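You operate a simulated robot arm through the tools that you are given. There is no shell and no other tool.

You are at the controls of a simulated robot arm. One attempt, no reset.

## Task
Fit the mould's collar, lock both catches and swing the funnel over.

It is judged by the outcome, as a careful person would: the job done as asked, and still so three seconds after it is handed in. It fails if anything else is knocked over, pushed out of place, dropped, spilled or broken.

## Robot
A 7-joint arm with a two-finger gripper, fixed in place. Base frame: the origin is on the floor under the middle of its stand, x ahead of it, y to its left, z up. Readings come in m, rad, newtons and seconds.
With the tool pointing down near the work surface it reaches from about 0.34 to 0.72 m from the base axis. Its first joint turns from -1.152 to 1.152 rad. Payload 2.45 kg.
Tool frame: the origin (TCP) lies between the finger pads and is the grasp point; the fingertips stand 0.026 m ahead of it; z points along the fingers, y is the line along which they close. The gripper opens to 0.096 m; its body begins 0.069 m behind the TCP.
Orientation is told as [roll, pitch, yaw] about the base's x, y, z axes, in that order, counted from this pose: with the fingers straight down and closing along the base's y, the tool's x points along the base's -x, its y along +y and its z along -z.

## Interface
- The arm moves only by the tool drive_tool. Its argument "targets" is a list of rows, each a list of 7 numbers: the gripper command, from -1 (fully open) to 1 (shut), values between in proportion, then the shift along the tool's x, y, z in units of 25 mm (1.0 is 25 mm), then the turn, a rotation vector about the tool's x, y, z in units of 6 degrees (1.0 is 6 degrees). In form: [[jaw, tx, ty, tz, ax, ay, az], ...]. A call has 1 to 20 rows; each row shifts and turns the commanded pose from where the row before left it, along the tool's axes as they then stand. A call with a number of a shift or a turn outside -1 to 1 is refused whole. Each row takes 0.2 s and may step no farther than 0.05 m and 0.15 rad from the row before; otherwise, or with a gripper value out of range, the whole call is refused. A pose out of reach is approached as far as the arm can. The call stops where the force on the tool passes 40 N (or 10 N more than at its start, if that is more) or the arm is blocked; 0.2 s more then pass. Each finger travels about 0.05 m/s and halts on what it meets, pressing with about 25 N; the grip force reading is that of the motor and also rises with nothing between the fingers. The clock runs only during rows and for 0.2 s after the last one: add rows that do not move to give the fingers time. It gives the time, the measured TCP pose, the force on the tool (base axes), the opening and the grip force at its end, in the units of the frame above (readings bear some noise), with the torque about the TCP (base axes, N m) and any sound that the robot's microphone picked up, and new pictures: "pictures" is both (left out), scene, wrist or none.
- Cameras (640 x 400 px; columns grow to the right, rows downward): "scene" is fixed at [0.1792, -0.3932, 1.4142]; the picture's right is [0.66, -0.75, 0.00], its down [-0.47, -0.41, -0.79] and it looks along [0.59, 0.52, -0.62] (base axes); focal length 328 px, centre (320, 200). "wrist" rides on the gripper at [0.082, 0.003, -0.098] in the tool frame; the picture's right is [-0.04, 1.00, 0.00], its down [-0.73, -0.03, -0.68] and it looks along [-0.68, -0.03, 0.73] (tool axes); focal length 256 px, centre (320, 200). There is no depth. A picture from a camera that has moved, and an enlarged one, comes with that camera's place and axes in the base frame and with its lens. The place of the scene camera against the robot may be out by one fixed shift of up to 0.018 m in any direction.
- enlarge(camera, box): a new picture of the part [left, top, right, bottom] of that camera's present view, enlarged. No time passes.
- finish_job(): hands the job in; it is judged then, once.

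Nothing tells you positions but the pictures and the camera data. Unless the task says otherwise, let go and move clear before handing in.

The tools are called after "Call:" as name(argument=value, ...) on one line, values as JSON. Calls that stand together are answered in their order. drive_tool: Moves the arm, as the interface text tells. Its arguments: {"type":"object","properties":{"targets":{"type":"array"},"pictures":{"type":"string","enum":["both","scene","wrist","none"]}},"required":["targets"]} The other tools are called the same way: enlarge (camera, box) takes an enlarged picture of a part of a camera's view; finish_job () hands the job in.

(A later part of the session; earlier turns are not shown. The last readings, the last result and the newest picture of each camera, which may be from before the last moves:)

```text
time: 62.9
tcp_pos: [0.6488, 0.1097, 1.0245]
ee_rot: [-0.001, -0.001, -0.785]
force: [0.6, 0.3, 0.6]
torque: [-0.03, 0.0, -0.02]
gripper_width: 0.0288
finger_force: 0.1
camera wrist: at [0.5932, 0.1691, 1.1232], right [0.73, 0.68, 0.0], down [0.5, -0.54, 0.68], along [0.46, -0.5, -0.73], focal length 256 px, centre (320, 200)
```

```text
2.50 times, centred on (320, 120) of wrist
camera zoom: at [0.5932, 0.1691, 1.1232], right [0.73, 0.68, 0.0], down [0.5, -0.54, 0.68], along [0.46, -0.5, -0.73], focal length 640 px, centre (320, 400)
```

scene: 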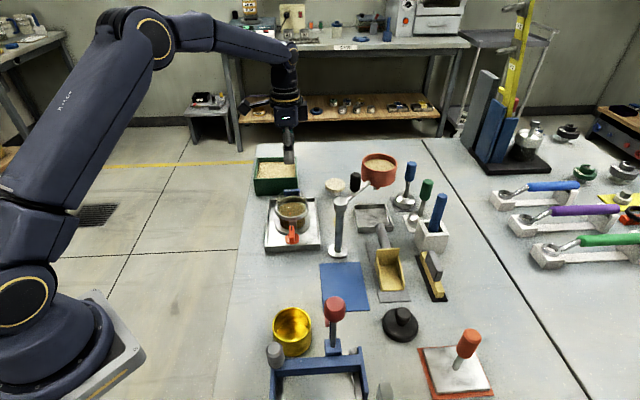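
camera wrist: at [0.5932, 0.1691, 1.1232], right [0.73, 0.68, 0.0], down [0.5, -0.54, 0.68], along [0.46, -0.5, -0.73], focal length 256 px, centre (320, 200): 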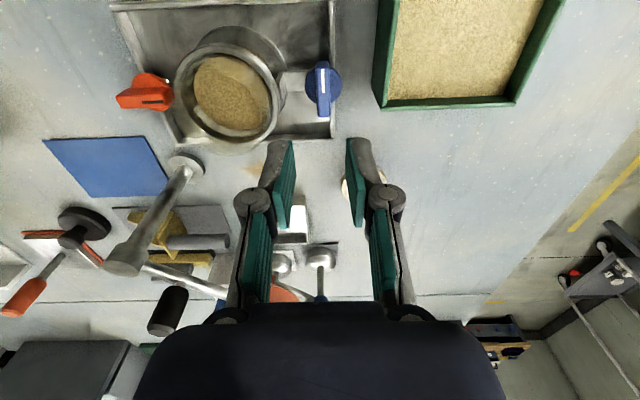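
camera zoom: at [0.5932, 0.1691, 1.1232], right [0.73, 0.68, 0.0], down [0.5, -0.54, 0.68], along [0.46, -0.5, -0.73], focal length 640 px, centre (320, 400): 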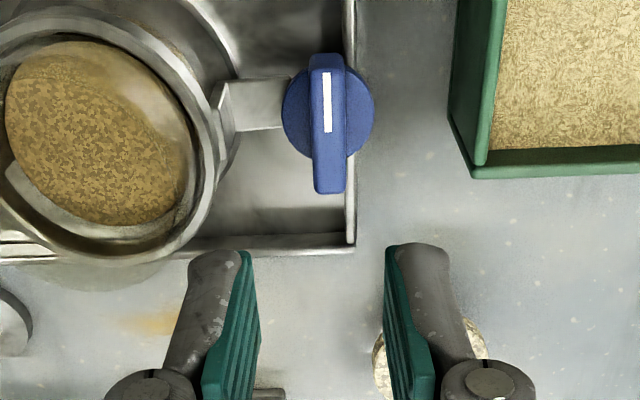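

The blue knob and its foot are clearly visible. I'll centre on it, allowing for the small forward bias I saw at the red knob, and descend.

Call:
drive_tool(targets=[[0.4, -0.06, 0.096, 0, 0, 0, 0], [0.4, 0, 0, 0.75, 0, 0, 0], [0.4, 0, 0, 0.75, 0, 0, 0], [0.4, 0, 0, 0.75, 0, 0, 0], [0.4, 0, 0, 0.75, 0, 0, 0], [0.4, 0, 0, 0, 0, 0, 0]])

Call:
enlarge(camera="wrist", box=[240, 60, 400, 200])

```text
time: 64.3
tcp_pos: [0.6492, 0.1124, 0.9482]
ee_rot: [0.001, -0.001, -0.785]
force: [0.8, -0.6, -0.4]
torque: [0.05, 0.0, 0.02]
gripper_width: 0.0287
finger_force: 0.1
camera wrist: at [0.5956, 0.1712, 1.0469], right [0.73, 0.68, 0.0], down [0.5, -0.54, 0.68], along [0.46, -0.5, -0.73], focal length 256 px, centre (320, 200)
```

scene: 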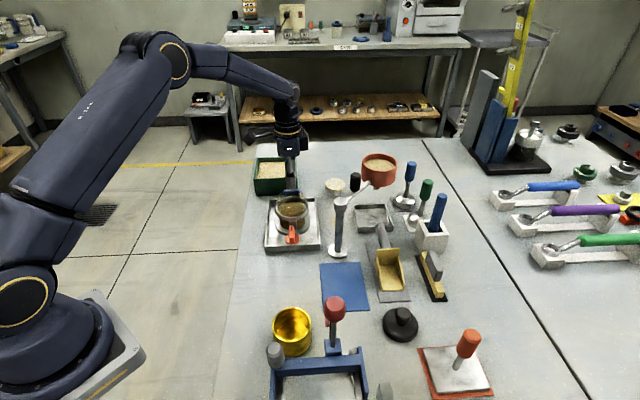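
wrist: 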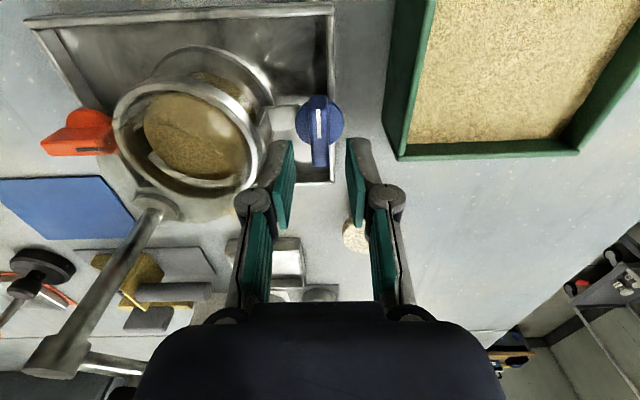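

```text
2.86 times, centred on (320, 130) of wrist
camera zoom: at [0.5956, 0.1712, 1.0469], right [0.73, 0.68, 0.0], down [0.5, -0.54, 0.68], along [0.46, -0.5, -0.73], focal length 731 px, centre (320, 400)
```

zoom: 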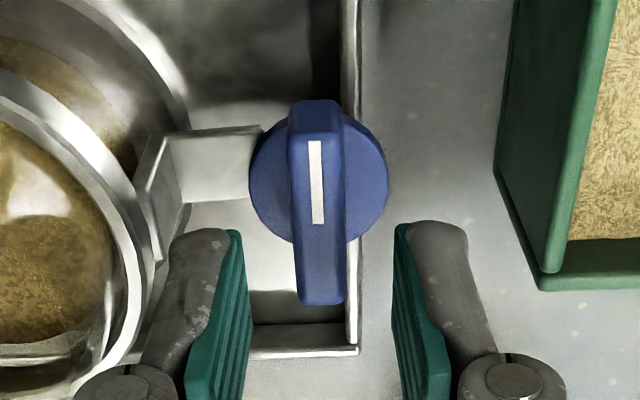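

The knob is centred sideways. I'll descend the last 30 mm and close on the bar.

Call:
drive_tool(targets=[[0.4, 0, 0, 0.6, 0, 0, 0], [0.4, 0, 0, 0.6, 0, 0, 0], [0.4, 0, 0, 0, 0, 0, 0]])

Call:
enlarge(camera="wrist", box=[200, 80, 400, 240])

```text
time: 65.1
tcp_pos: [0.6499, 0.1128, 0.9184]
ee_rot: [-0.001, -0.001, -0.787]
force: [0.2, 0.1, 0.3]
torque: [0.03, 0.01, 0.0]
gripper_width: 0.0288
finger_force: 0.0
camera wrist: at [0.5955, 0.1709, 1.0168], right [0.73, 0.68, 0.0], down [0.5, -0.54, 0.68], along [0.46, -0.5, -0.73], focal length 256 px, centre (320, 200)
```

scene: 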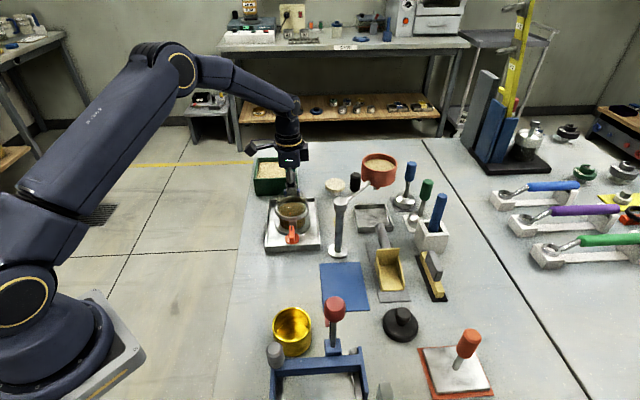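
wrist: 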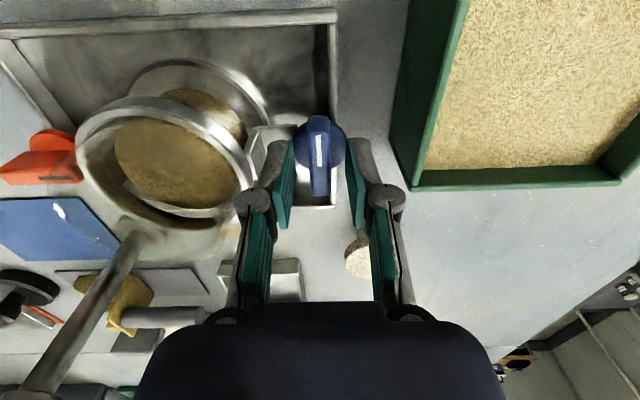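

```text
2.50 times, centred on (300, 160) of wrist
camera zoom: at [0.5955, 0.1709, 1.0168], right [0.73, 0.68, 0.0], down [0.5, -0.54, 0.68], along [0.46, -0.5, -0.73], focal length 640 px, centre (370, 300)
```

zoom: 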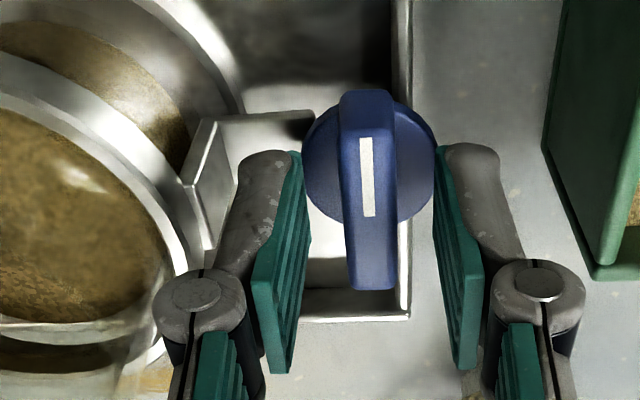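

The fingers straddle the blue bar with no contact force. I'll close and test a small counter-clockwise turn.

Call:
drive_tool(targets=[[0.6, 0, 0, 0, 0, 0, 0], [1, 0, 0, 0, 0, 0, 0], [1, 0, 0, 0, 0, 0, 0], [1, 0, 0, 0, 0, 0, 0]], pictures="none")

Call:
drive_tool(targets=[[1, 0, 0, 0, 0, 0, -0.4], [1, 0, 0, 0, 0, 0, -0.4], [1, 0, 0, 0, 0, 0, 0]], pictures="none")

```text
time: 66.1
tcp_pos: [0.6492, 0.1125, 0.9191]
ee_rot: [0.0, 0.001, -0.788]
force: [-0.2, -0.6, -0.9]
torque: [-0.01, 0.01, 0.0]
gripper_width: 0.0122
finger_force: 38.5
```

```text
time: 66.9
tcp_pos: [0.6499, 0.1126, 0.9189]
ee_rot: [-0.001, 0.001, -0.702]
force: [-8.5, -4.4, 9.1]
torque: [0.13, 0.43, -1.04]
gripper_width: 0.0136
finger_force: 40.6
```

Counter-clockwise is blocked here too, so the blue catch also turns clockwise. I'll return and turn clockwise in stages.

Call:
drive_tool(targets=[[1, 0, 0, 0, 0, 0, 0.4], [1, 0, 0, 0, 0, 0, 0.4], [1, 0, 0, 0, 0, 0, 0.5], [1, 0, 0, 0, 0, 0, 0.5], [1, 0, 0, 0, 0, 0, 0.5], [1, 0, 0, 0, 0, 0, 0]], pictures="none")

```text
time: 68.3
tcp_pos: [0.6502, 0.1118, 0.9185]
ee_rot: [-0.002, -0.001, -0.944]
force: [-16.9, -8.0, 11.1]
torque: [-0.98, -0.16, 0.04]
gripper_width: 0.0118
finger_force: 39.1
```

The blue catch turns freely clockwise. I'll trim the side load and continue.

Call:
drive_tool(targets=[[1, 0, -0.05, -0.02, 0, 0, 0], [1, 0, 0, 0, 0, 0, 0.7], [1, 0, 0, 0, 0, 0, 0.7], [1, 0, 0, 0, 0, 0, 0.7], [1, 0, 0, 0, 0, 0, 0.7], [1, 0, 0, 0, 0, 0, 0]], pictures="none")

```text
time: 69.7
tcp_pos: [0.6498, 0.111, 0.9192]
ee_rot: [0.0, -0.001, -1.237]
force: [-5.3, -6.0, -3.6]
torque: [-0.43, 0.01, -0.01]
gripper_width: 0.0117
finger_force: 38.9
```

Call:
drive_tool(targets=[[1, 0, -0.02, 0, 0, 0, 0], [1, 0, 0, 0, 0, 0, 0.75], [1, 0, 0, 0, 0, 0, 0.75], [1, 0, 0, 0, 0, 0, 0.75], [1, 0, 0, 0, 0, 0, 0.75], [1, 0, 0, 0, 0, 0, 0.75], [1, 0, 0, 0, 0, 0, 0]])

Call:
enlarge(camera="wrist", box=[220, 60, 420, 220])

Call:
enlarge(camera="scene", box=[255, 165, 335, 245])

```text
time: 71.3
tcp_pos: [0.6494, 0.1124, 0.9189]
ee_rot: [0.003, 0.0, -1.63]
force: [6.7, -6.7, -12.1]
torque: [-0.74, -0.09, -0.02]
gripper_width: 0.0119
finger_force: 38.9
camera wrist: at [0.6589, 0.1918, 1.0168], right [1.0, -0.1, 0.0], down [-0.07, -0.73, 0.68], along [-0.07, -0.68, -0.73], focal length 256 px, centre (320, 200)
```

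scene: 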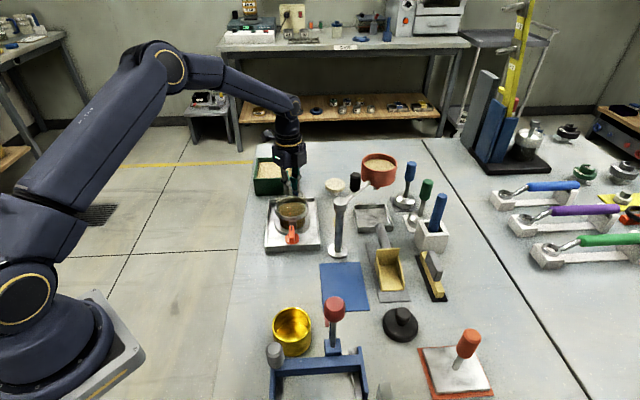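
wrist: 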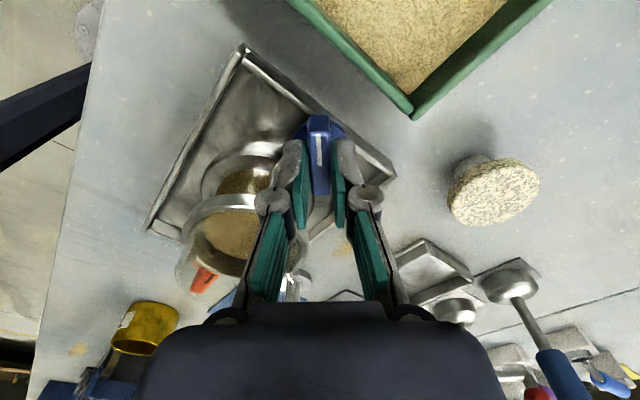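

```text
2.50 times, centred on (320, 140) of wrist
camera zoom: at [0.6589, 0.1918, 1.0168], right [1.0, -0.1, 0.0], down [-0.07, -0.73, 0.68], along [-0.07, -0.68, -0.73], focal length 640 px, centre (320, 350)
```

zoom: 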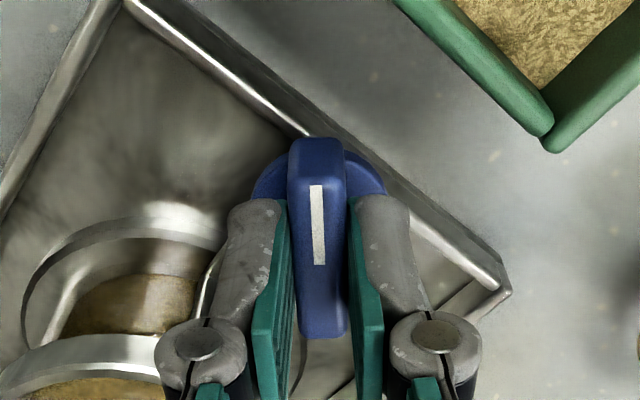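

```text
5.00 times, centred on (295, 205) of scene
camera zoom: at [0.1796, -0.3933, 1.4141], right [0.66, -0.75, 0.0], down [-0.47, -0.41, -0.79], along [0.59, 0.52, -0.62], focal length 1642 px, centre (445, 175)
```

zoom: 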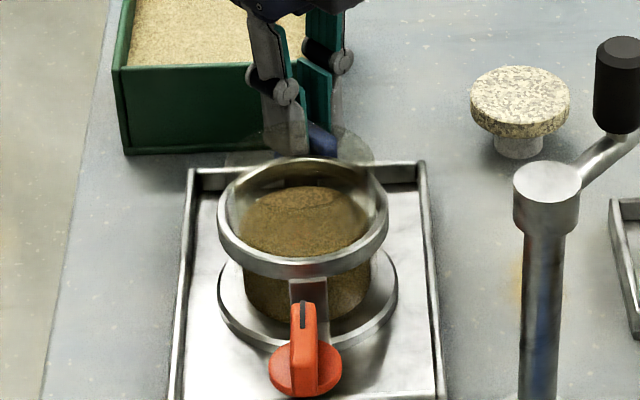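

The turn is about halfway and remains free. I'll continue with small trims.

Call:
drive_tool(targets=[[1, 0, 0.015, 0.02, 0, 0, 0], [1, 0, 0, 0, 0, 0, 0.75], [1, 0, 0, 0, 0, 0, 0.75], [1, 0, 0, 0, 0, 0, 0.75], [1, 0, 0, 0, 0, 0, 0.75], [1, 0, 0, 0, 0, 0, 0.75], [1, 0, 0, 0, 0, 0, 0]], pictures="none")

```text
time: 72.9
tcp_pos: [0.6499, 0.1122, 0.9191]
ee_rot: [-0.001, 0.001, -2.022]
force: [-6.7, -5.8, 5.3]
torque: [-0.42, 0.34, -0.03]
gripper_width: 0.012
finger_force: 38.9
```

Call:
drive_tool(targets=[[1, 0, 0, 0, 0, 0, 0.7], [1, 0, 0, 0, 0, 0, 0.7], [1, 0, 0, 0, 0, 0, 0.7], [1, 0, 0, 0, 0, 0, 0.7], [1, 0, 0, 0, 0, 0, 0.4], [1, 0, 0, 0, 0, 0, 0]], pictures="none")

```text
time: 74.3
tcp_pos: [0.6497, 0.1116, 0.9184]
ee_rot: [0.0, -0.001, -2.357]
force: [-17.6, -5.8, 8.6]
torque: [0.31, -0.1, 0.05]
gripper_width: 0.0121
finger_force: 39.3
```

It is at 90° now. I'll nudge on to feel the stop, as with the red one.

Call:
drive_tool(targets=[[1, 0, 0, 0, 0, 0, 0.4], [1, 0, 0, 0, 0, 0, 0.4], [1, 0, 0, 0, 0, 0, 0]])

Call:
enlarge(camera="wrist", box=[220, 60, 420, 220])

Call:
enlarge(camera="scene", box=[255, 165, 335, 245])

```text
time: 75.1
tcp_pos: [0.6495, 0.1132, 0.9181]
ee_rot: [0.002, 0.0, -2.441]
force: [-10.7, -0.2, 2.2]
torque: [-0.59, 0.77, 1.11]
gripper_width: 0.0134
finger_force: 40.2
camera wrist: at [0.7154, 0.1611, 1.0169], right [0.61, -0.79, 0.0], down [-0.58, -0.45, 0.68], along [-0.54, -0.42, -0.73], focal length 256 px, centre (320, 200)
```

scene: 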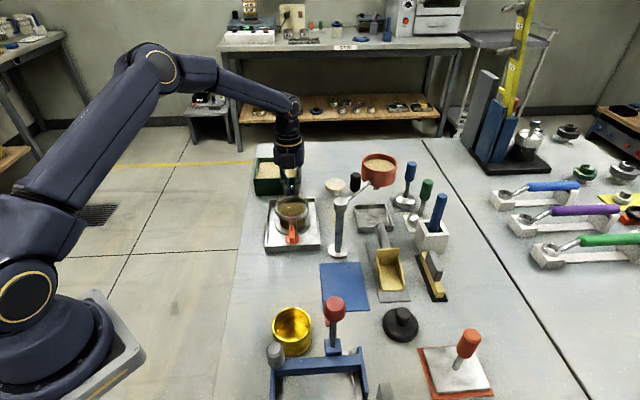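
wrist: 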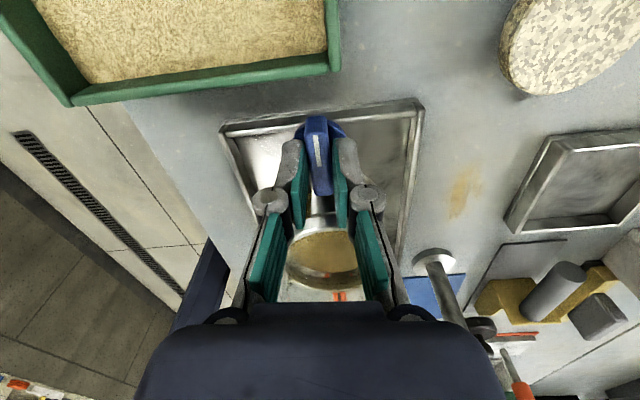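

```text
2.50 times, centred on (320, 140) of wrist
camera zoom: at [0.7154, 0.1611, 1.0169], right [0.61, -0.79, 0.0], down [-0.58, -0.45, 0.68], along [-0.54, -0.42, -0.73], focal length 640 px, centre (320, 350)
```

zoom: 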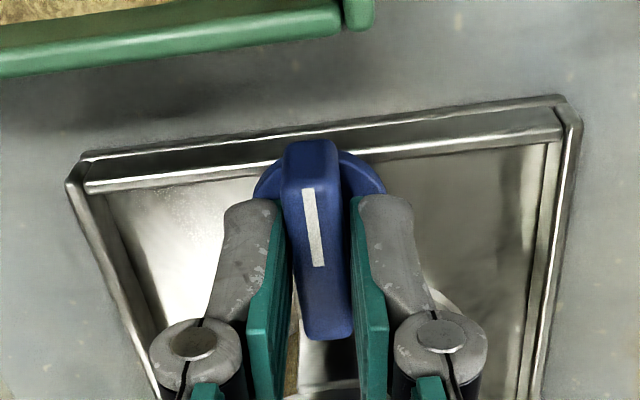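

```text
5.00 times, centred on (295, 205) of scene
camera zoom: at [0.1789, -0.3932, 1.4142], right [0.66, -0.75, 0.0], down [-0.47, -0.41, -0.79], along [0.59, 0.52, -0.62], focal length 1642 px, centre (445, 175)
```

zoom: 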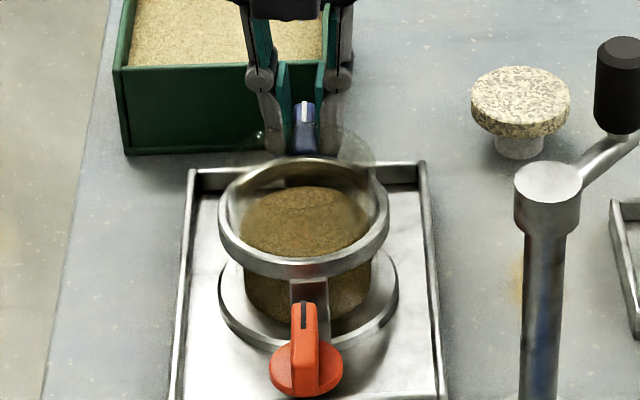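

The blue stop is reached as well. I'll back off the over-twist, release and rise.

Call:
drive_tool(targets=[[1, 0, 0, 0, 0, 0, -0.4], [1, 0, 0, 0, 0, 0, 0], [0.3, 0, 0, 0, 0, 0, 0], [0.3, 0, 0, 0, 0, 0, 0], [0.3, 0, 0, 0, 0, 0, 0], [0.3, 0, 0, -0.6, 0, 0, 0], [0.3, 0, 0, -0.9, 0, 0, 0], [0.3, 0, 0, -0.9, 0, 0, 0], [0.3, 0, 0, -0.9, 0, 0, 0], [0.3, 0, 0, -0.9, 0, 0, 0], [0.3, 0, 0, 0, 0, 0, 0]])

Call:
enlarge(camera="scene", box=[255, 165, 335, 245])

Call:
enlarge(camera="wrist", box=[220, 40, 420, 200])

Call:
enlarge(camera="scene", box=[310, 130, 430, 260])

```text
time: 77.5
tcp_pos: [0.6486, 0.1106, 1.0228]
ee_rot: [0.002, 0.002, -2.399]
force: [0.3, -0.1, -0.7]
torque: [-0.02, 0.01, -0.02]
gripper_width: 0.0336
finger_force: 0.1
camera wrist: at [0.7127, 0.1623, 1.1219], right [0.65, -0.76, 0.0], down [-0.56, -0.47, 0.68], along [-0.52, -0.44, -0.73], focal length 256 px, centre (320, 200)
```

scene: 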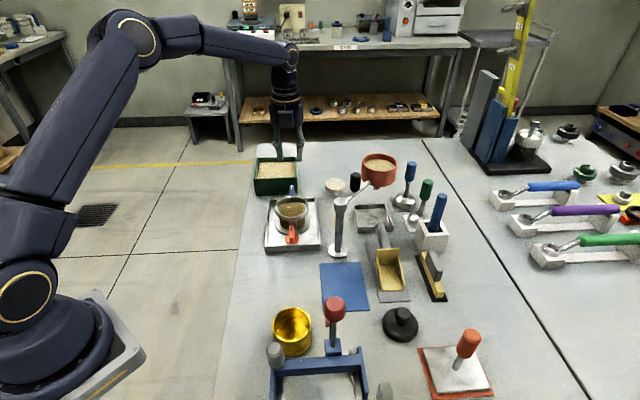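
wrist: 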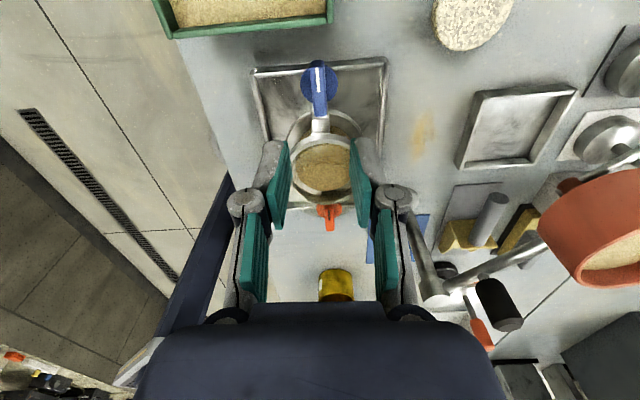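

```text
5.00 times, centred on (295, 205) of scene
camera zoom: at [0.1792, -0.3932, 1.4142], right [0.66, -0.75, 0.0], down [-0.47, -0.41, -0.79], along [0.59, 0.52, -0.62], focal length 1642 px, centre (445, 175)
```

zoom: 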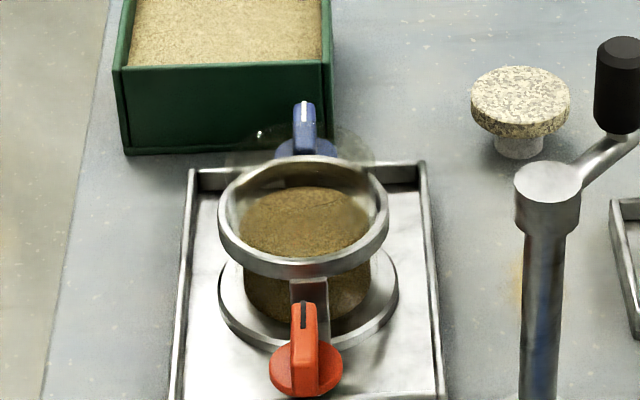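

```text
2.50 times, centred on (320, 120) of wrist
camera zoom: at [0.7127, 0.1623, 1.1219], right [0.65, -0.76, 0.0], down [-0.56, -0.47, 0.68], along [-0.52, -0.44, -0.73], focal length 640 px, centre (320, 400)
```

zoom: 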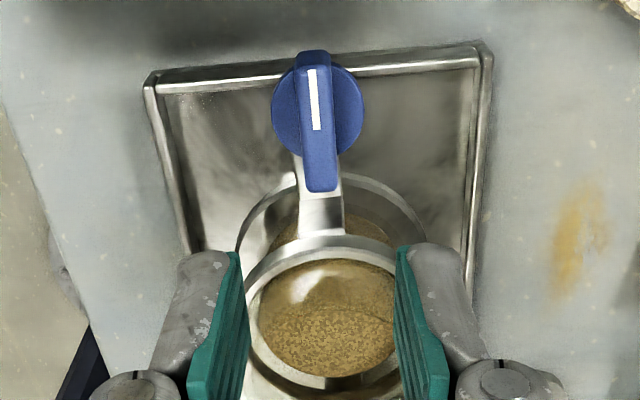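

```text
3.08 times, centred on (370, 195) of scene
camera zoom: at [0.1792, -0.3932, 1.4142], right [0.66, -0.75, 0.0], down [-0.47, -0.41, -0.79], along [0.59, 0.52, -0.62], focal length 1011 px, centre (166, 215)
```

zoom: 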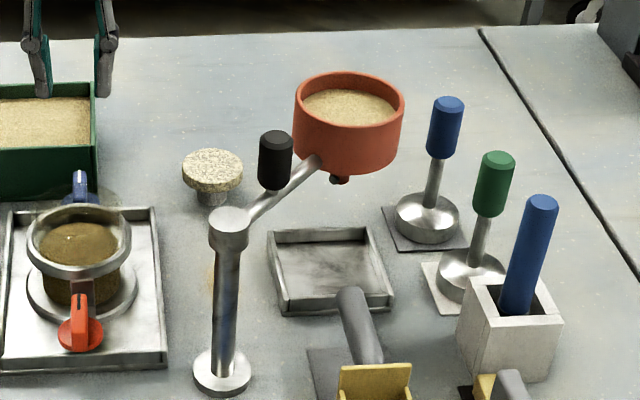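

Both catches are turned to their stops. Now the funnel: I'll rise, turn the tool to 0° and move to look at the post, its black handle and the funnel.

Call:
drive_tool(targets=[[0.3, 0, 0, -0.97, 0, 0, 0], [0.3, 0, 0, -0.97, 0, 0, 0], [0.3, 0, 0, -0.97, 0, 0, 0], [0.3, 0, 0, -0.97, 0, 0, 0], [0.3, 0, 0, 0, 0, 0, -0.98], [0.3, 0, 0, 0, 0, 0, -0.98], [0.3, 0, 0, 0, 0, 0, -0.98], [0.3, 0, 0, 0, 0, 0, -0.98], [0.3, 0, 0, 0, 0, 0, -0.98], [0.3, 0, 0, 0, 0, 0, -0.98], [0.3, 0, 0, 0, 0, 0, -0.98], [0.3, 0, 0, 0, 0, 0, -0.98], [0.3, 0, 0, 0, 0, 0, -0.98], [0.3, 0, 0, 0, 0, 0, -0.98], [0.3, 0, 0, 0, 0, 0, -0.98], [0.3, 0, 0, 0, 0, 0, -0.98]], pictures="none")

Call:
drive_tool(targets=[[0.3, 0, 0, 0, 0, 0, -0.98], [0.3, 0, 0, 0, 0, 0, -0.98], [0.3, 0, 0, 0, 0, 0, -0.98], [0.3, 0, 0, 0, 0, 0, -0.98], [0.3, 0, 0, 0, 0, 0, -0.98], [0.3, 0, 0, 0, 0, 0, -0.98], [0.3, 0, 0, 0, 0, 0, -0.98], [0.3, 0, 0, 0, 0, 0, -0.98], [0.3, 0, 0, 0, 0, 0, -0.98], [0.3, 0, 0, 0, 0, 0, -0.98], [0.3, 0, 0, 0, 0, 0, -0.98], [0.3, 0, 0, 0, 0, 0, 0]], pictures="none")

```text
time: 80.9
tcp_pos: [0.6503, 0.1123, 1.121]
ee_rot: [0.002, 0.0, -1.164]
force: [-0.5, 0.0, 0.9]
torque: [0.0, -0.03, 0.01]
gripper_width: 0.0334
finger_force: 0.0
```

```text
time: 83.5
tcp_pos: [0.6497, 0.1127, 1.1189]
ee_rot: [0.001, -0.001, -0.038]
force: [-0.3, 0.4, -0.6]
torque: [0.01, 0.02, 0.0]
gripper_width: 0.0336
finger_force: 0.0
```

Call:
drive_tool(targets=[[0.3, 0.5, -0.95, 0, 0, 0, 0], [0.3, 0.5, -0.95, 0, 0, 0, 0], [0.3, 0.5, -0.95, 0, 0, 0, 0], [0.3, 0.5, -0.95, 0, 0, 0, 0], [0.3, 0.5, -0.95, 0, 0, 0, 0], [0.3, 0.5, -0.95, 0, 0, 0, 0], [0.3, 0.5, -0.95, 0, 0, 0, 0], [0.3, 0.5, -0.95, 0, 0, 0, 0], [0.3, 0, 0, 0, 0, 0, 0]])

Call:
enlarge(camera="wrist", box=[220, 100, 420, 260])

Call:
enlarge(camera="scene", box=[330, 145, 410, 215])

```text
time: 85.5
tcp_pos: [0.5436, -0.0743, 1.1223]
ee_rot: [0.001, -0.002, -0.037]
force: [0.4, -0.6, -0.1]
torque: [0.07, -0.01, -0.02]
gripper_width: 0.0335
finger_force: 0.0
camera wrist: at [0.4622, -0.0699, 1.2196], right [0.08, 1.0, 0.0], down [0.73, -0.06, 0.68], along [0.68, -0.05, -0.73], focal length 256 px, centre (320, 200)
```

scene: 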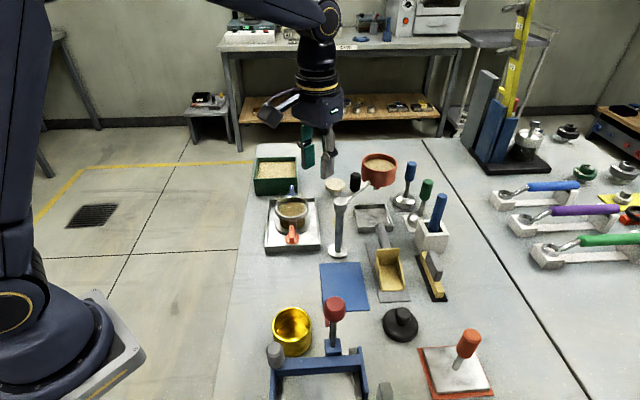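
wrist: 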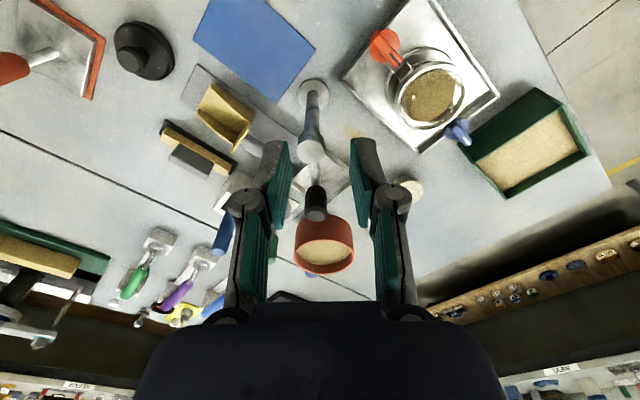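

```text
2.50 times, centred on (320, 180) of wrist
camera zoom: at [0.4622, -0.0699, 1.2196], right [0.08, 1.0, 0.0], down [0.73, -0.06, 0.68], along [0.68, -0.05, -0.73], focal length 640 px, centre (320, 250)
```

zoom: 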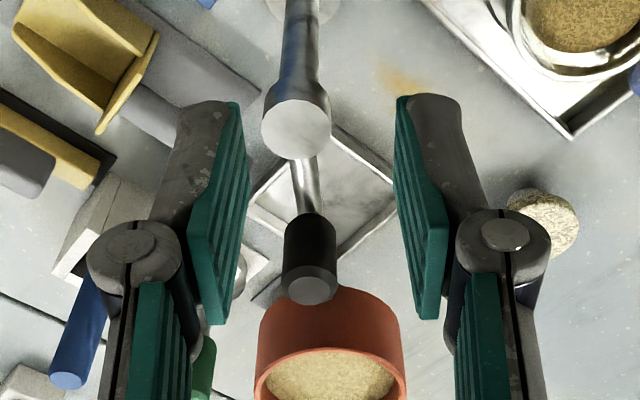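

```text
5.71 times, centred on (370, 180) of scene
camera zoom: at [0.1792, -0.3932, 1.4142], right [0.66, -0.75, 0.0], down [-0.47, -0.41, -0.79], along [0.59, 0.52, -0.62], focal length 1877 px, centre (34, 314)
```

zoom: 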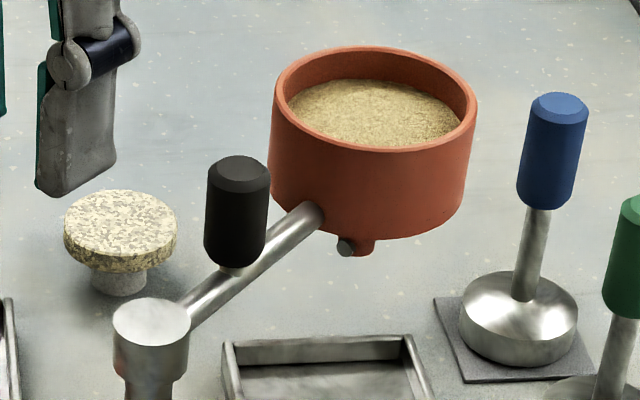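

I've located the post near (0.599, −0.090), the black handle near (0.651, −0.089) with its top at z≈1.037, and the funnel at about 0.135 m radius, which clears the collar. I'll move above the handle.

Call:
drive_tool(targets=[[0.1, -0.864, -0.076, 0, 0, 0, 0], [0.1, -0.864, -0.076, 0, 0, 0, 0], [0.1, -0.864, -0.076, 0, 0, 0, 0], [0.1, -0.864, -0.076, 0, 0, 0, 0], [0.1, -0.864, -0.076, 0, 0, 0, 0], [0.1, 0, 0, 0, 0, 0, 0]])

Call:
enlarge(camera="wrist", box=[220, 60, 420, 220])

Call:
enlarge(camera="scene", box=[320, 125, 420, 215])

```text
time: 86.9
tcp_pos: [0.6513, -0.0875, 1.119]
ee_rot: [-0.001, -0.002, -0.039]
force: [0.3, -0.4, -0.3]
torque: [0.02, 0.02, 0.01]
gripper_width: 0.0431
finger_force: 0.1
camera wrist: at [0.571, -0.0821, 1.218], right [0.08, 1.0, 0.0], down [0.73, -0.06, 0.68], along [0.68, -0.05, -0.73], focal length 256 px, centre (320, 200)
```

scene: 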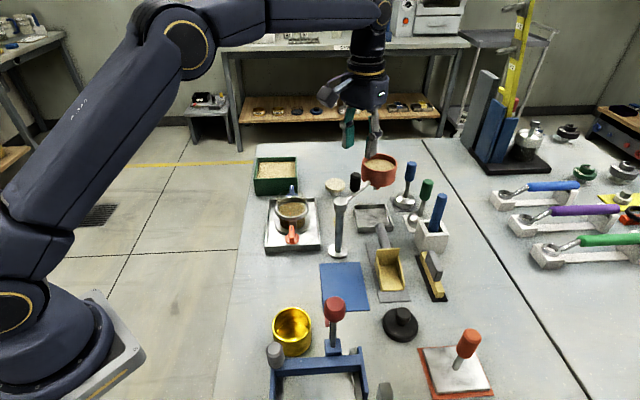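
wrist: 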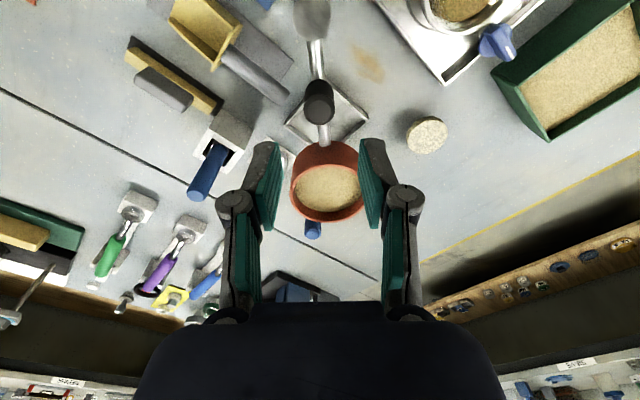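

```text
2.50 times, centred on (320, 140) of wrist
camera zoom: at [0.571, -0.0821, 1.218], right [0.08, 1.0, 0.0], down [0.73, -0.06, 0.68], along [0.68, -0.05, -0.73], focal length 640 px, centre (320, 350)
```

zoom: 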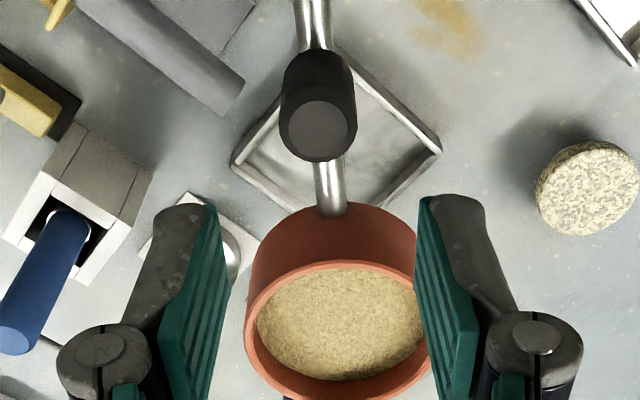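

```text
4.44 times, centred on (370, 170) of scene
camera zoom: at [0.1792, -0.3932, 1.4142], right [0.66, -0.75, 0.0], down [-0.47, -0.41, -0.79], along [0.59, 0.52, -0.62], focal length 1460 px, centre (98, 333)
```

zoom: 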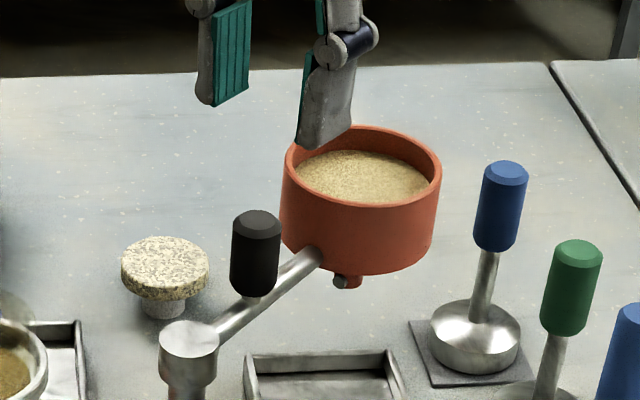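

The handle is centred under the gripper. I'll descend partway, check, and then straddle it.

Call:
drive_tool(targets=[[0.1, 0, 0, 0.8, 0, 0, 0], [0.1, 0, 0, 0.8, 0, 0, 0], [0.1, 0, 0, 0.6, 0, 0, 0], [0.1, 0, 0, 0, 0, 0, 0]], pictures="wrist")

Call:
enlarge(camera="wrist", box=[220, 80, 420, 240])

Call:
enlarge(camera="scene", box=[320, 125, 420, 215])

```text
time: 87.9
tcp_pos: [0.6484, -0.0887, 1.0644]
ee_rot: [0.001, -0.003, -0.039]
force: [-0.2, -0.3, 0.3]
torque: [-0.01, 0.0, -0.01]
gripper_width: 0.0429
finger_force: 0.0
camera wrist: at [0.5689, -0.0833, 1.1636], right [0.08, 1.0, 0.0], down [0.73, -0.06, 0.68], along [0.68, -0.05, -0.73], focal length 256 px, centre (320, 200)
```

wrist: 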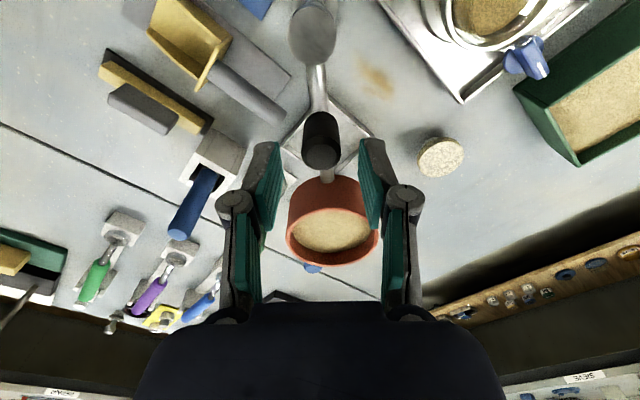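

```text
2.50 times, centred on (320, 160) of wrist
camera zoom: at [0.5689, -0.0833, 1.1636], right [0.08, 1.0, 0.0], down [0.73, -0.06, 0.68], along [0.68, -0.05, -0.73], focal length 640 px, centre (320, 300)
```

zoom: 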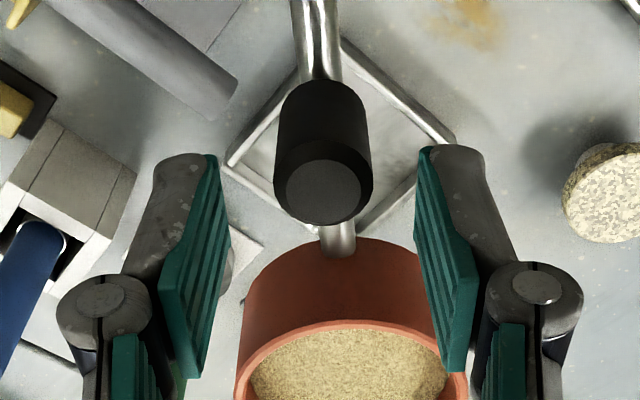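

```text
4.44 times, centred on (370, 170) of scene
camera zoom: at [0.1792, -0.3932, 1.4142], right [0.66, -0.75, 0.0], down [-0.47, -0.41, -0.79], along [0.59, 0.52, -0.62], focal length 1460 px, centre (98, 333)
```

zoom: 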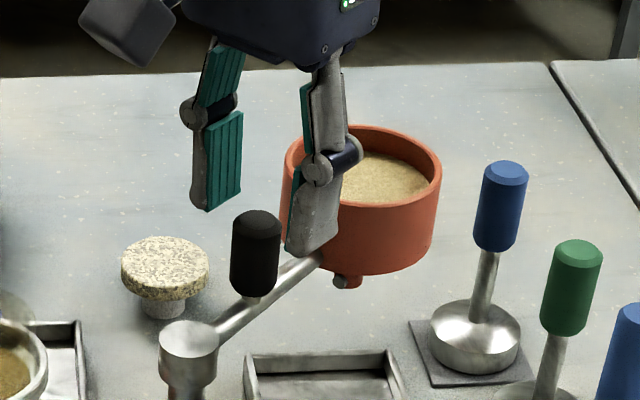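

The handle top is right between the fingertips. I'll lower around it and close.

Call:
drive_tool(targets=[[0.1, 0, 0, 0.5, 0, 0, 0], [0.1, 0, 0, 0.5, 0, 0, 0], [0.1, 0, 0, 0.5, 0, 0, 0], [0.1, 0, 0, 0, 0, 0, 0]])

Call:
enlarge(camera="scene", box=[320, 125, 420, 215])

Call:
enlarge(camera="wrist", box=[220, 100, 420, 260])

```text
time: 88.9
tcp_pos: [0.6501, -0.0872, 1.0267]
ee_rot: [-0.002, -0.001, -0.036]
force: [1.1, 0.1, -0.9]
torque: [0.02, -0.05, 0.03]
gripper_width: 0.0434
finger_force: 0.0
camera wrist: at [0.5698, -0.0835, 1.1252], right [0.08, 1.0, 0.0], down [0.73, -0.06, 0.68], along [0.68, -0.05, -0.73], focal length 256 px, centre (320, 200)
```

scene: 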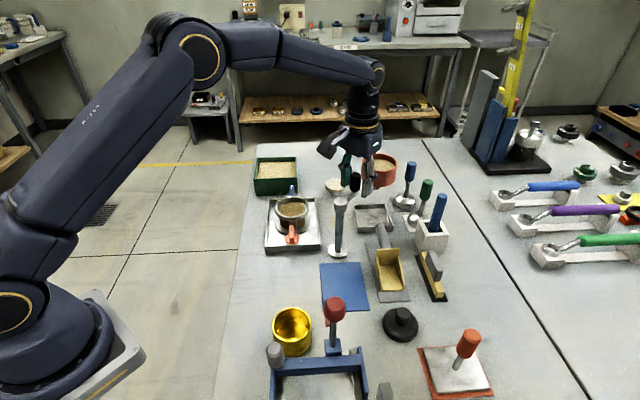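
wrist: 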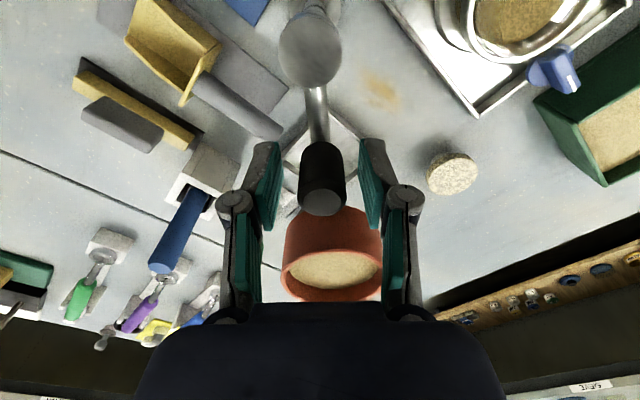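

```text
4.44 times, centred on (370, 170) of scene
camera zoom: at [0.1792, -0.3932, 1.4142], right [0.66, -0.75, 0.0], down [-0.47, -0.41, -0.79], along [0.59, 0.52, -0.62], focal length 1460 px, centre (98, 333)
```

zoom: 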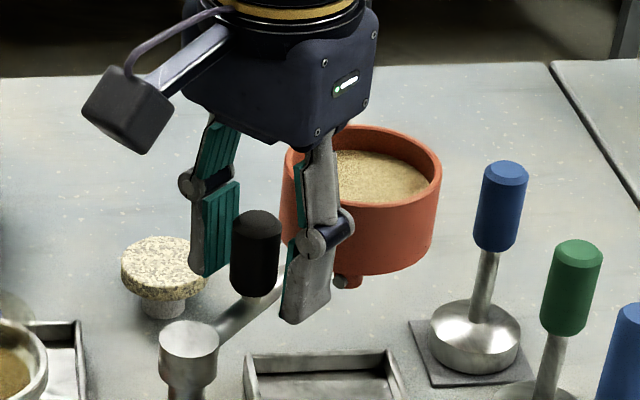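

```text
2.50 times, centred on (320, 180) of wrist
camera zoom: at [0.5698, -0.0835, 1.1252], right [0.08, 1.0, 0.0], down [0.73, -0.06, 0.68], along [0.68, -0.05, -0.73], focal length 640 px, centre (320, 250)
```

zoom: 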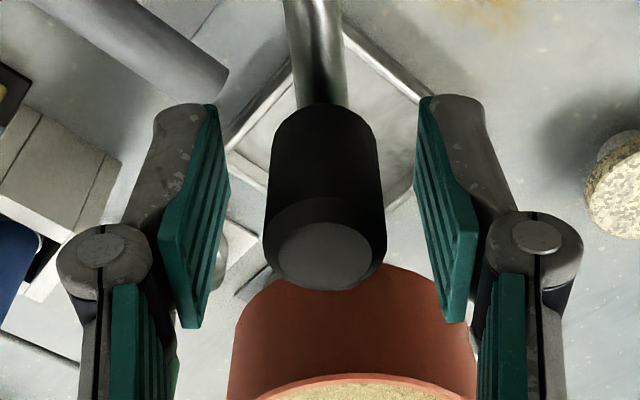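

The handle sits between the fingers. I'll close to a light hold first and read its width.

Call:
drive_tool(targets=[[0.5, 0, 0, 0, 0, 0, 0], [0.5, 0, 0, 0, 0, 0, 0], [0.5, 0, 0, 0, 0, 0, 0]], pictures="wrist")

Call:
enlarge(camera="wrist", box=[220, 100, 420, 260])

```text
time: 89.7
tcp_pos: [0.6506, -0.0879, 1.026]
ee_rot: [0.0, -0.002, -0.038]
force: [-0.2, -0.4, 0.0]
torque: [0.03, 0.01, 0.06]
gripper_width: 0.0242
finger_force: 0.0
camera wrist: at [0.5698, -0.0835, 1.1255], right [0.08, 1.0, 0.0], down [0.73, -0.06, 0.68], along [0.68, -0.05, -0.73], focal length 256 px, centre (320, 200)
```

wrist: 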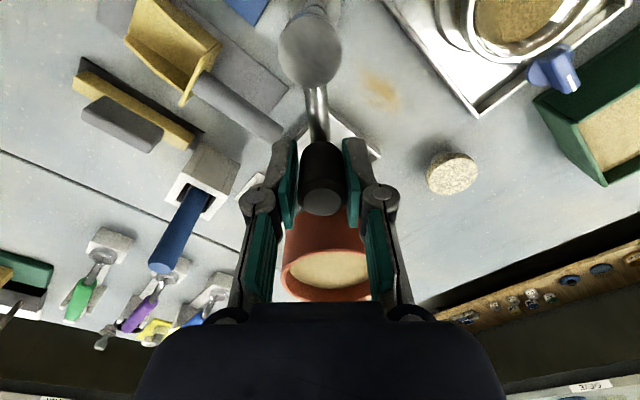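

```text
2.50 times, centred on (320, 180) of wrist
camera zoom: at [0.5698, -0.0835, 1.1255], right [0.08, 1.0, 0.0], down [0.73, -0.06, 0.68], along [0.68, -0.05, -0.73], focal length 640 px, centre (320, 250)
```

zoom: 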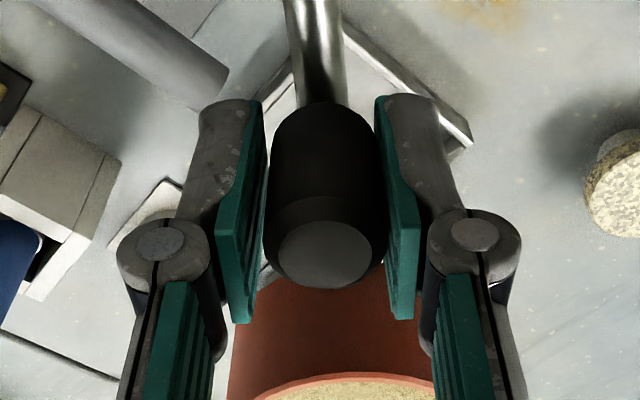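

The fingers now cage the handle at 24 mm with about 1 mm of play. I'll start swinging gently along the arc, with the tool turning along with the arm.

Call:
drive_tool(targets=[[0.5, 0.004, 0.1, 0, 0, 0, -0.45], [0.5, 0.008, 0.18, 0, 0, 0, -0.833], [0.5, 0.008, 0.18, 0, 0, 0, -0.833], [0.5, 0.008, 0.18, 0, 0, 0, -0.833], [0.5, 0, 0, 0, 0, 0, 0]])

Call:
enlarge(camera="wrist", box=[220, 60, 420, 260])

Call:
enlarge(camera="scene", box=[300, 125, 420, 225])

```text
time: 90.9
tcp_pos: [0.6487, -0.0729, 1.0272]
ee_rot: [-0.001, 0.0, 0.272]
force: [0.6, -1.1, 0.2]
torque: [-0.06, -0.01, 0.0]
gripper_width: 0.0251
finger_force: 1.3
camera wrist: at [0.5705, -0.0922, 1.1255], right [-0.23, 0.97, 0.0], down [0.71, 0.17, 0.68], along [0.66, 0.16, -0.73], focal length 256 px, centre (320, 200)
```

scene: 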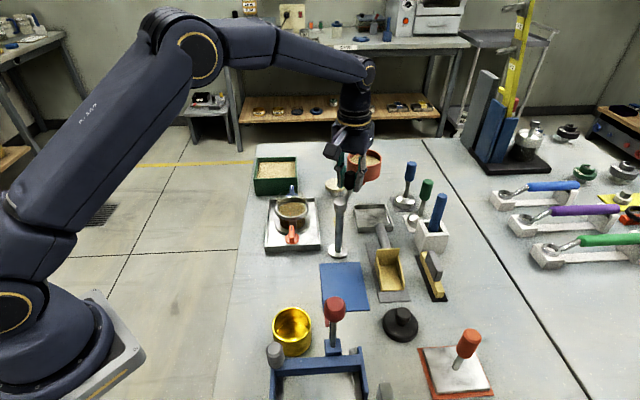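
wrist: 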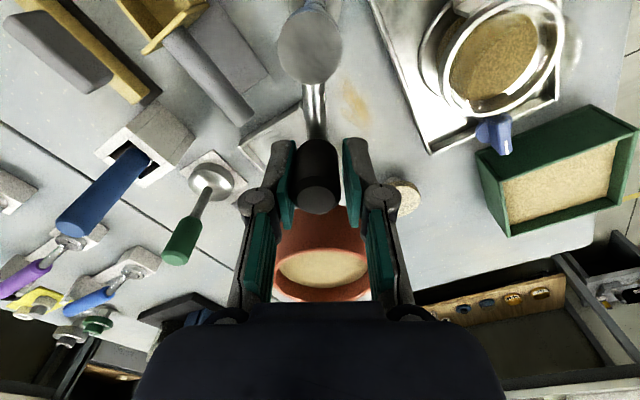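

```text
2.00 times, centred on (320, 160) of wrist
camera zoom: at [0.5705, -0.0922, 1.1255], right [-0.23, 0.97, 0.0], down [0.71, 0.17, 0.68], along [0.66, 0.16, -0.73], focal length 512 px, centre (320, 280)
```

zoom: 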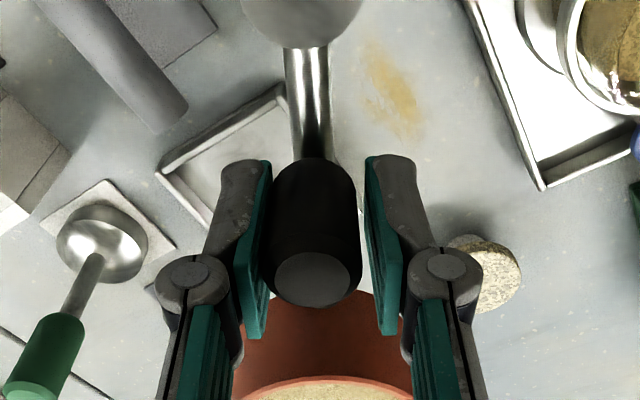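

```text
4.00 times, centred on (360, 175) of scene
camera zoom: at [0.1792, -0.3933, 1.4141], right [0.66, -0.75, 0.0], down [-0.47, -0.41, -0.79], along [0.59, 0.52, -0.62], focal length 1314 px, centre (160, 300)
```

zoom: 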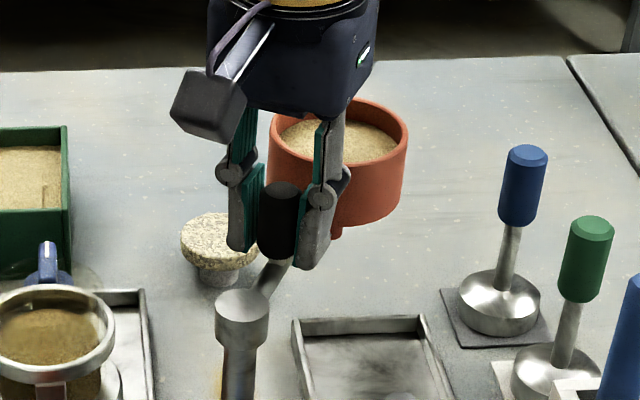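

The arm swings with almost no resistance, and the sand is steady. I'll continue along the arc.

Call:
drive_tool(targets=[[0.5, 0.008, 0.18, 0, 0, 0, -0.833], [0.5, 0.008, 0.18, 0, 0, 0, -0.833], [0.5, 0.008, 0.18, 0, 0, 0, -0.833], [0.5, 0.008, 0.18, 0, 0, 0, -0.833], [0.5, 0.008, 0.18, 0, 0, 0, -0.833], [0.5, 0.008, 0.18, 0, 0, 0, -0.833], [0.5, 0, 0, 0, 0, 0, 0]])

Call:
enlarge(camera="wrist", box=[220, 60, 420, 260])

Call:
enlarge(camera="scene", box=[280, 125, 400, 225])

```text
time: 92.5
tcp_pos: [0.6356, -0.049, 1.0278]
ee_rot: [-0.002, -0.001, 0.796]
force: [1.0, -1.9, 1.0]
torque: [0.01, 0.01, 0.02]
gripper_width: 0.0251
finger_force: 0.8
camera wrist: at [0.5764, -0.1062, 1.1259], right [-0.69, 0.73, 0.0], down [0.53, 0.5, 0.68], along [0.5, 0.47, -0.73], focal length 256 px, centre (320, 200)
```

scene: 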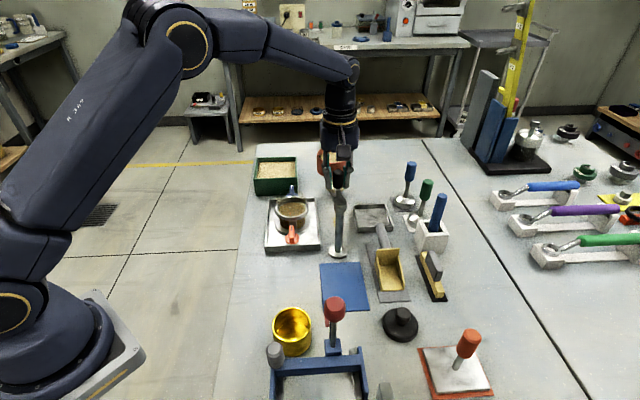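
wrist: 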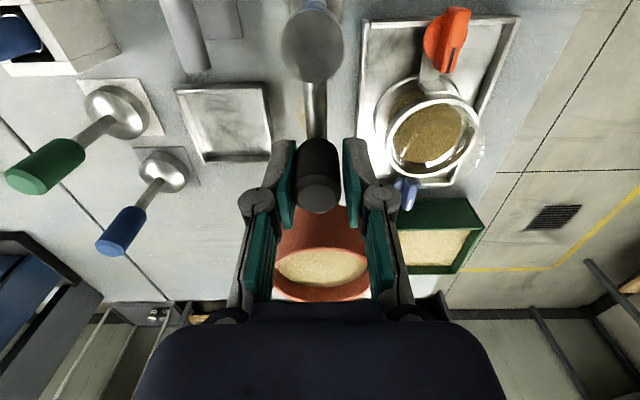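

```text
2.00 times, centred on (320, 160) of wrist
camera zoom: at [0.5764, -0.1062, 1.1259], right [-0.69, 0.73, 0.0], down [0.53, 0.5, 0.68], along [0.5, 0.47, -0.73], focal length 512 px, centre (320, 280)
```

zoom: 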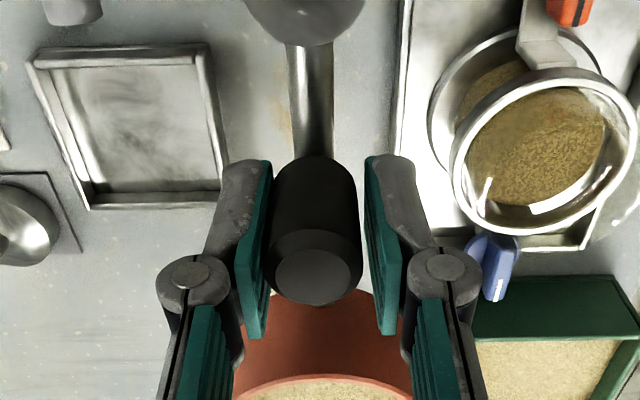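

```text
4.00 times, centred on (340, 175) of scene
camera zoom: at [0.1792, -0.3932, 1.4141], right [0.66, -0.75, 0.0], down [-0.47, -0.41, -0.79], along [0.59, 0.52, -0.62], focal length 1314 px, centre (240, 300)
```

zoom: 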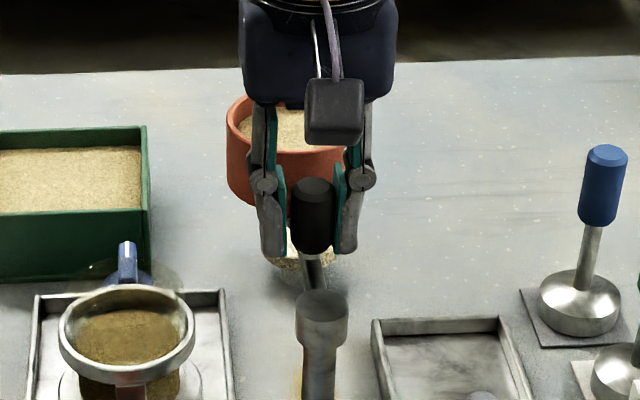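

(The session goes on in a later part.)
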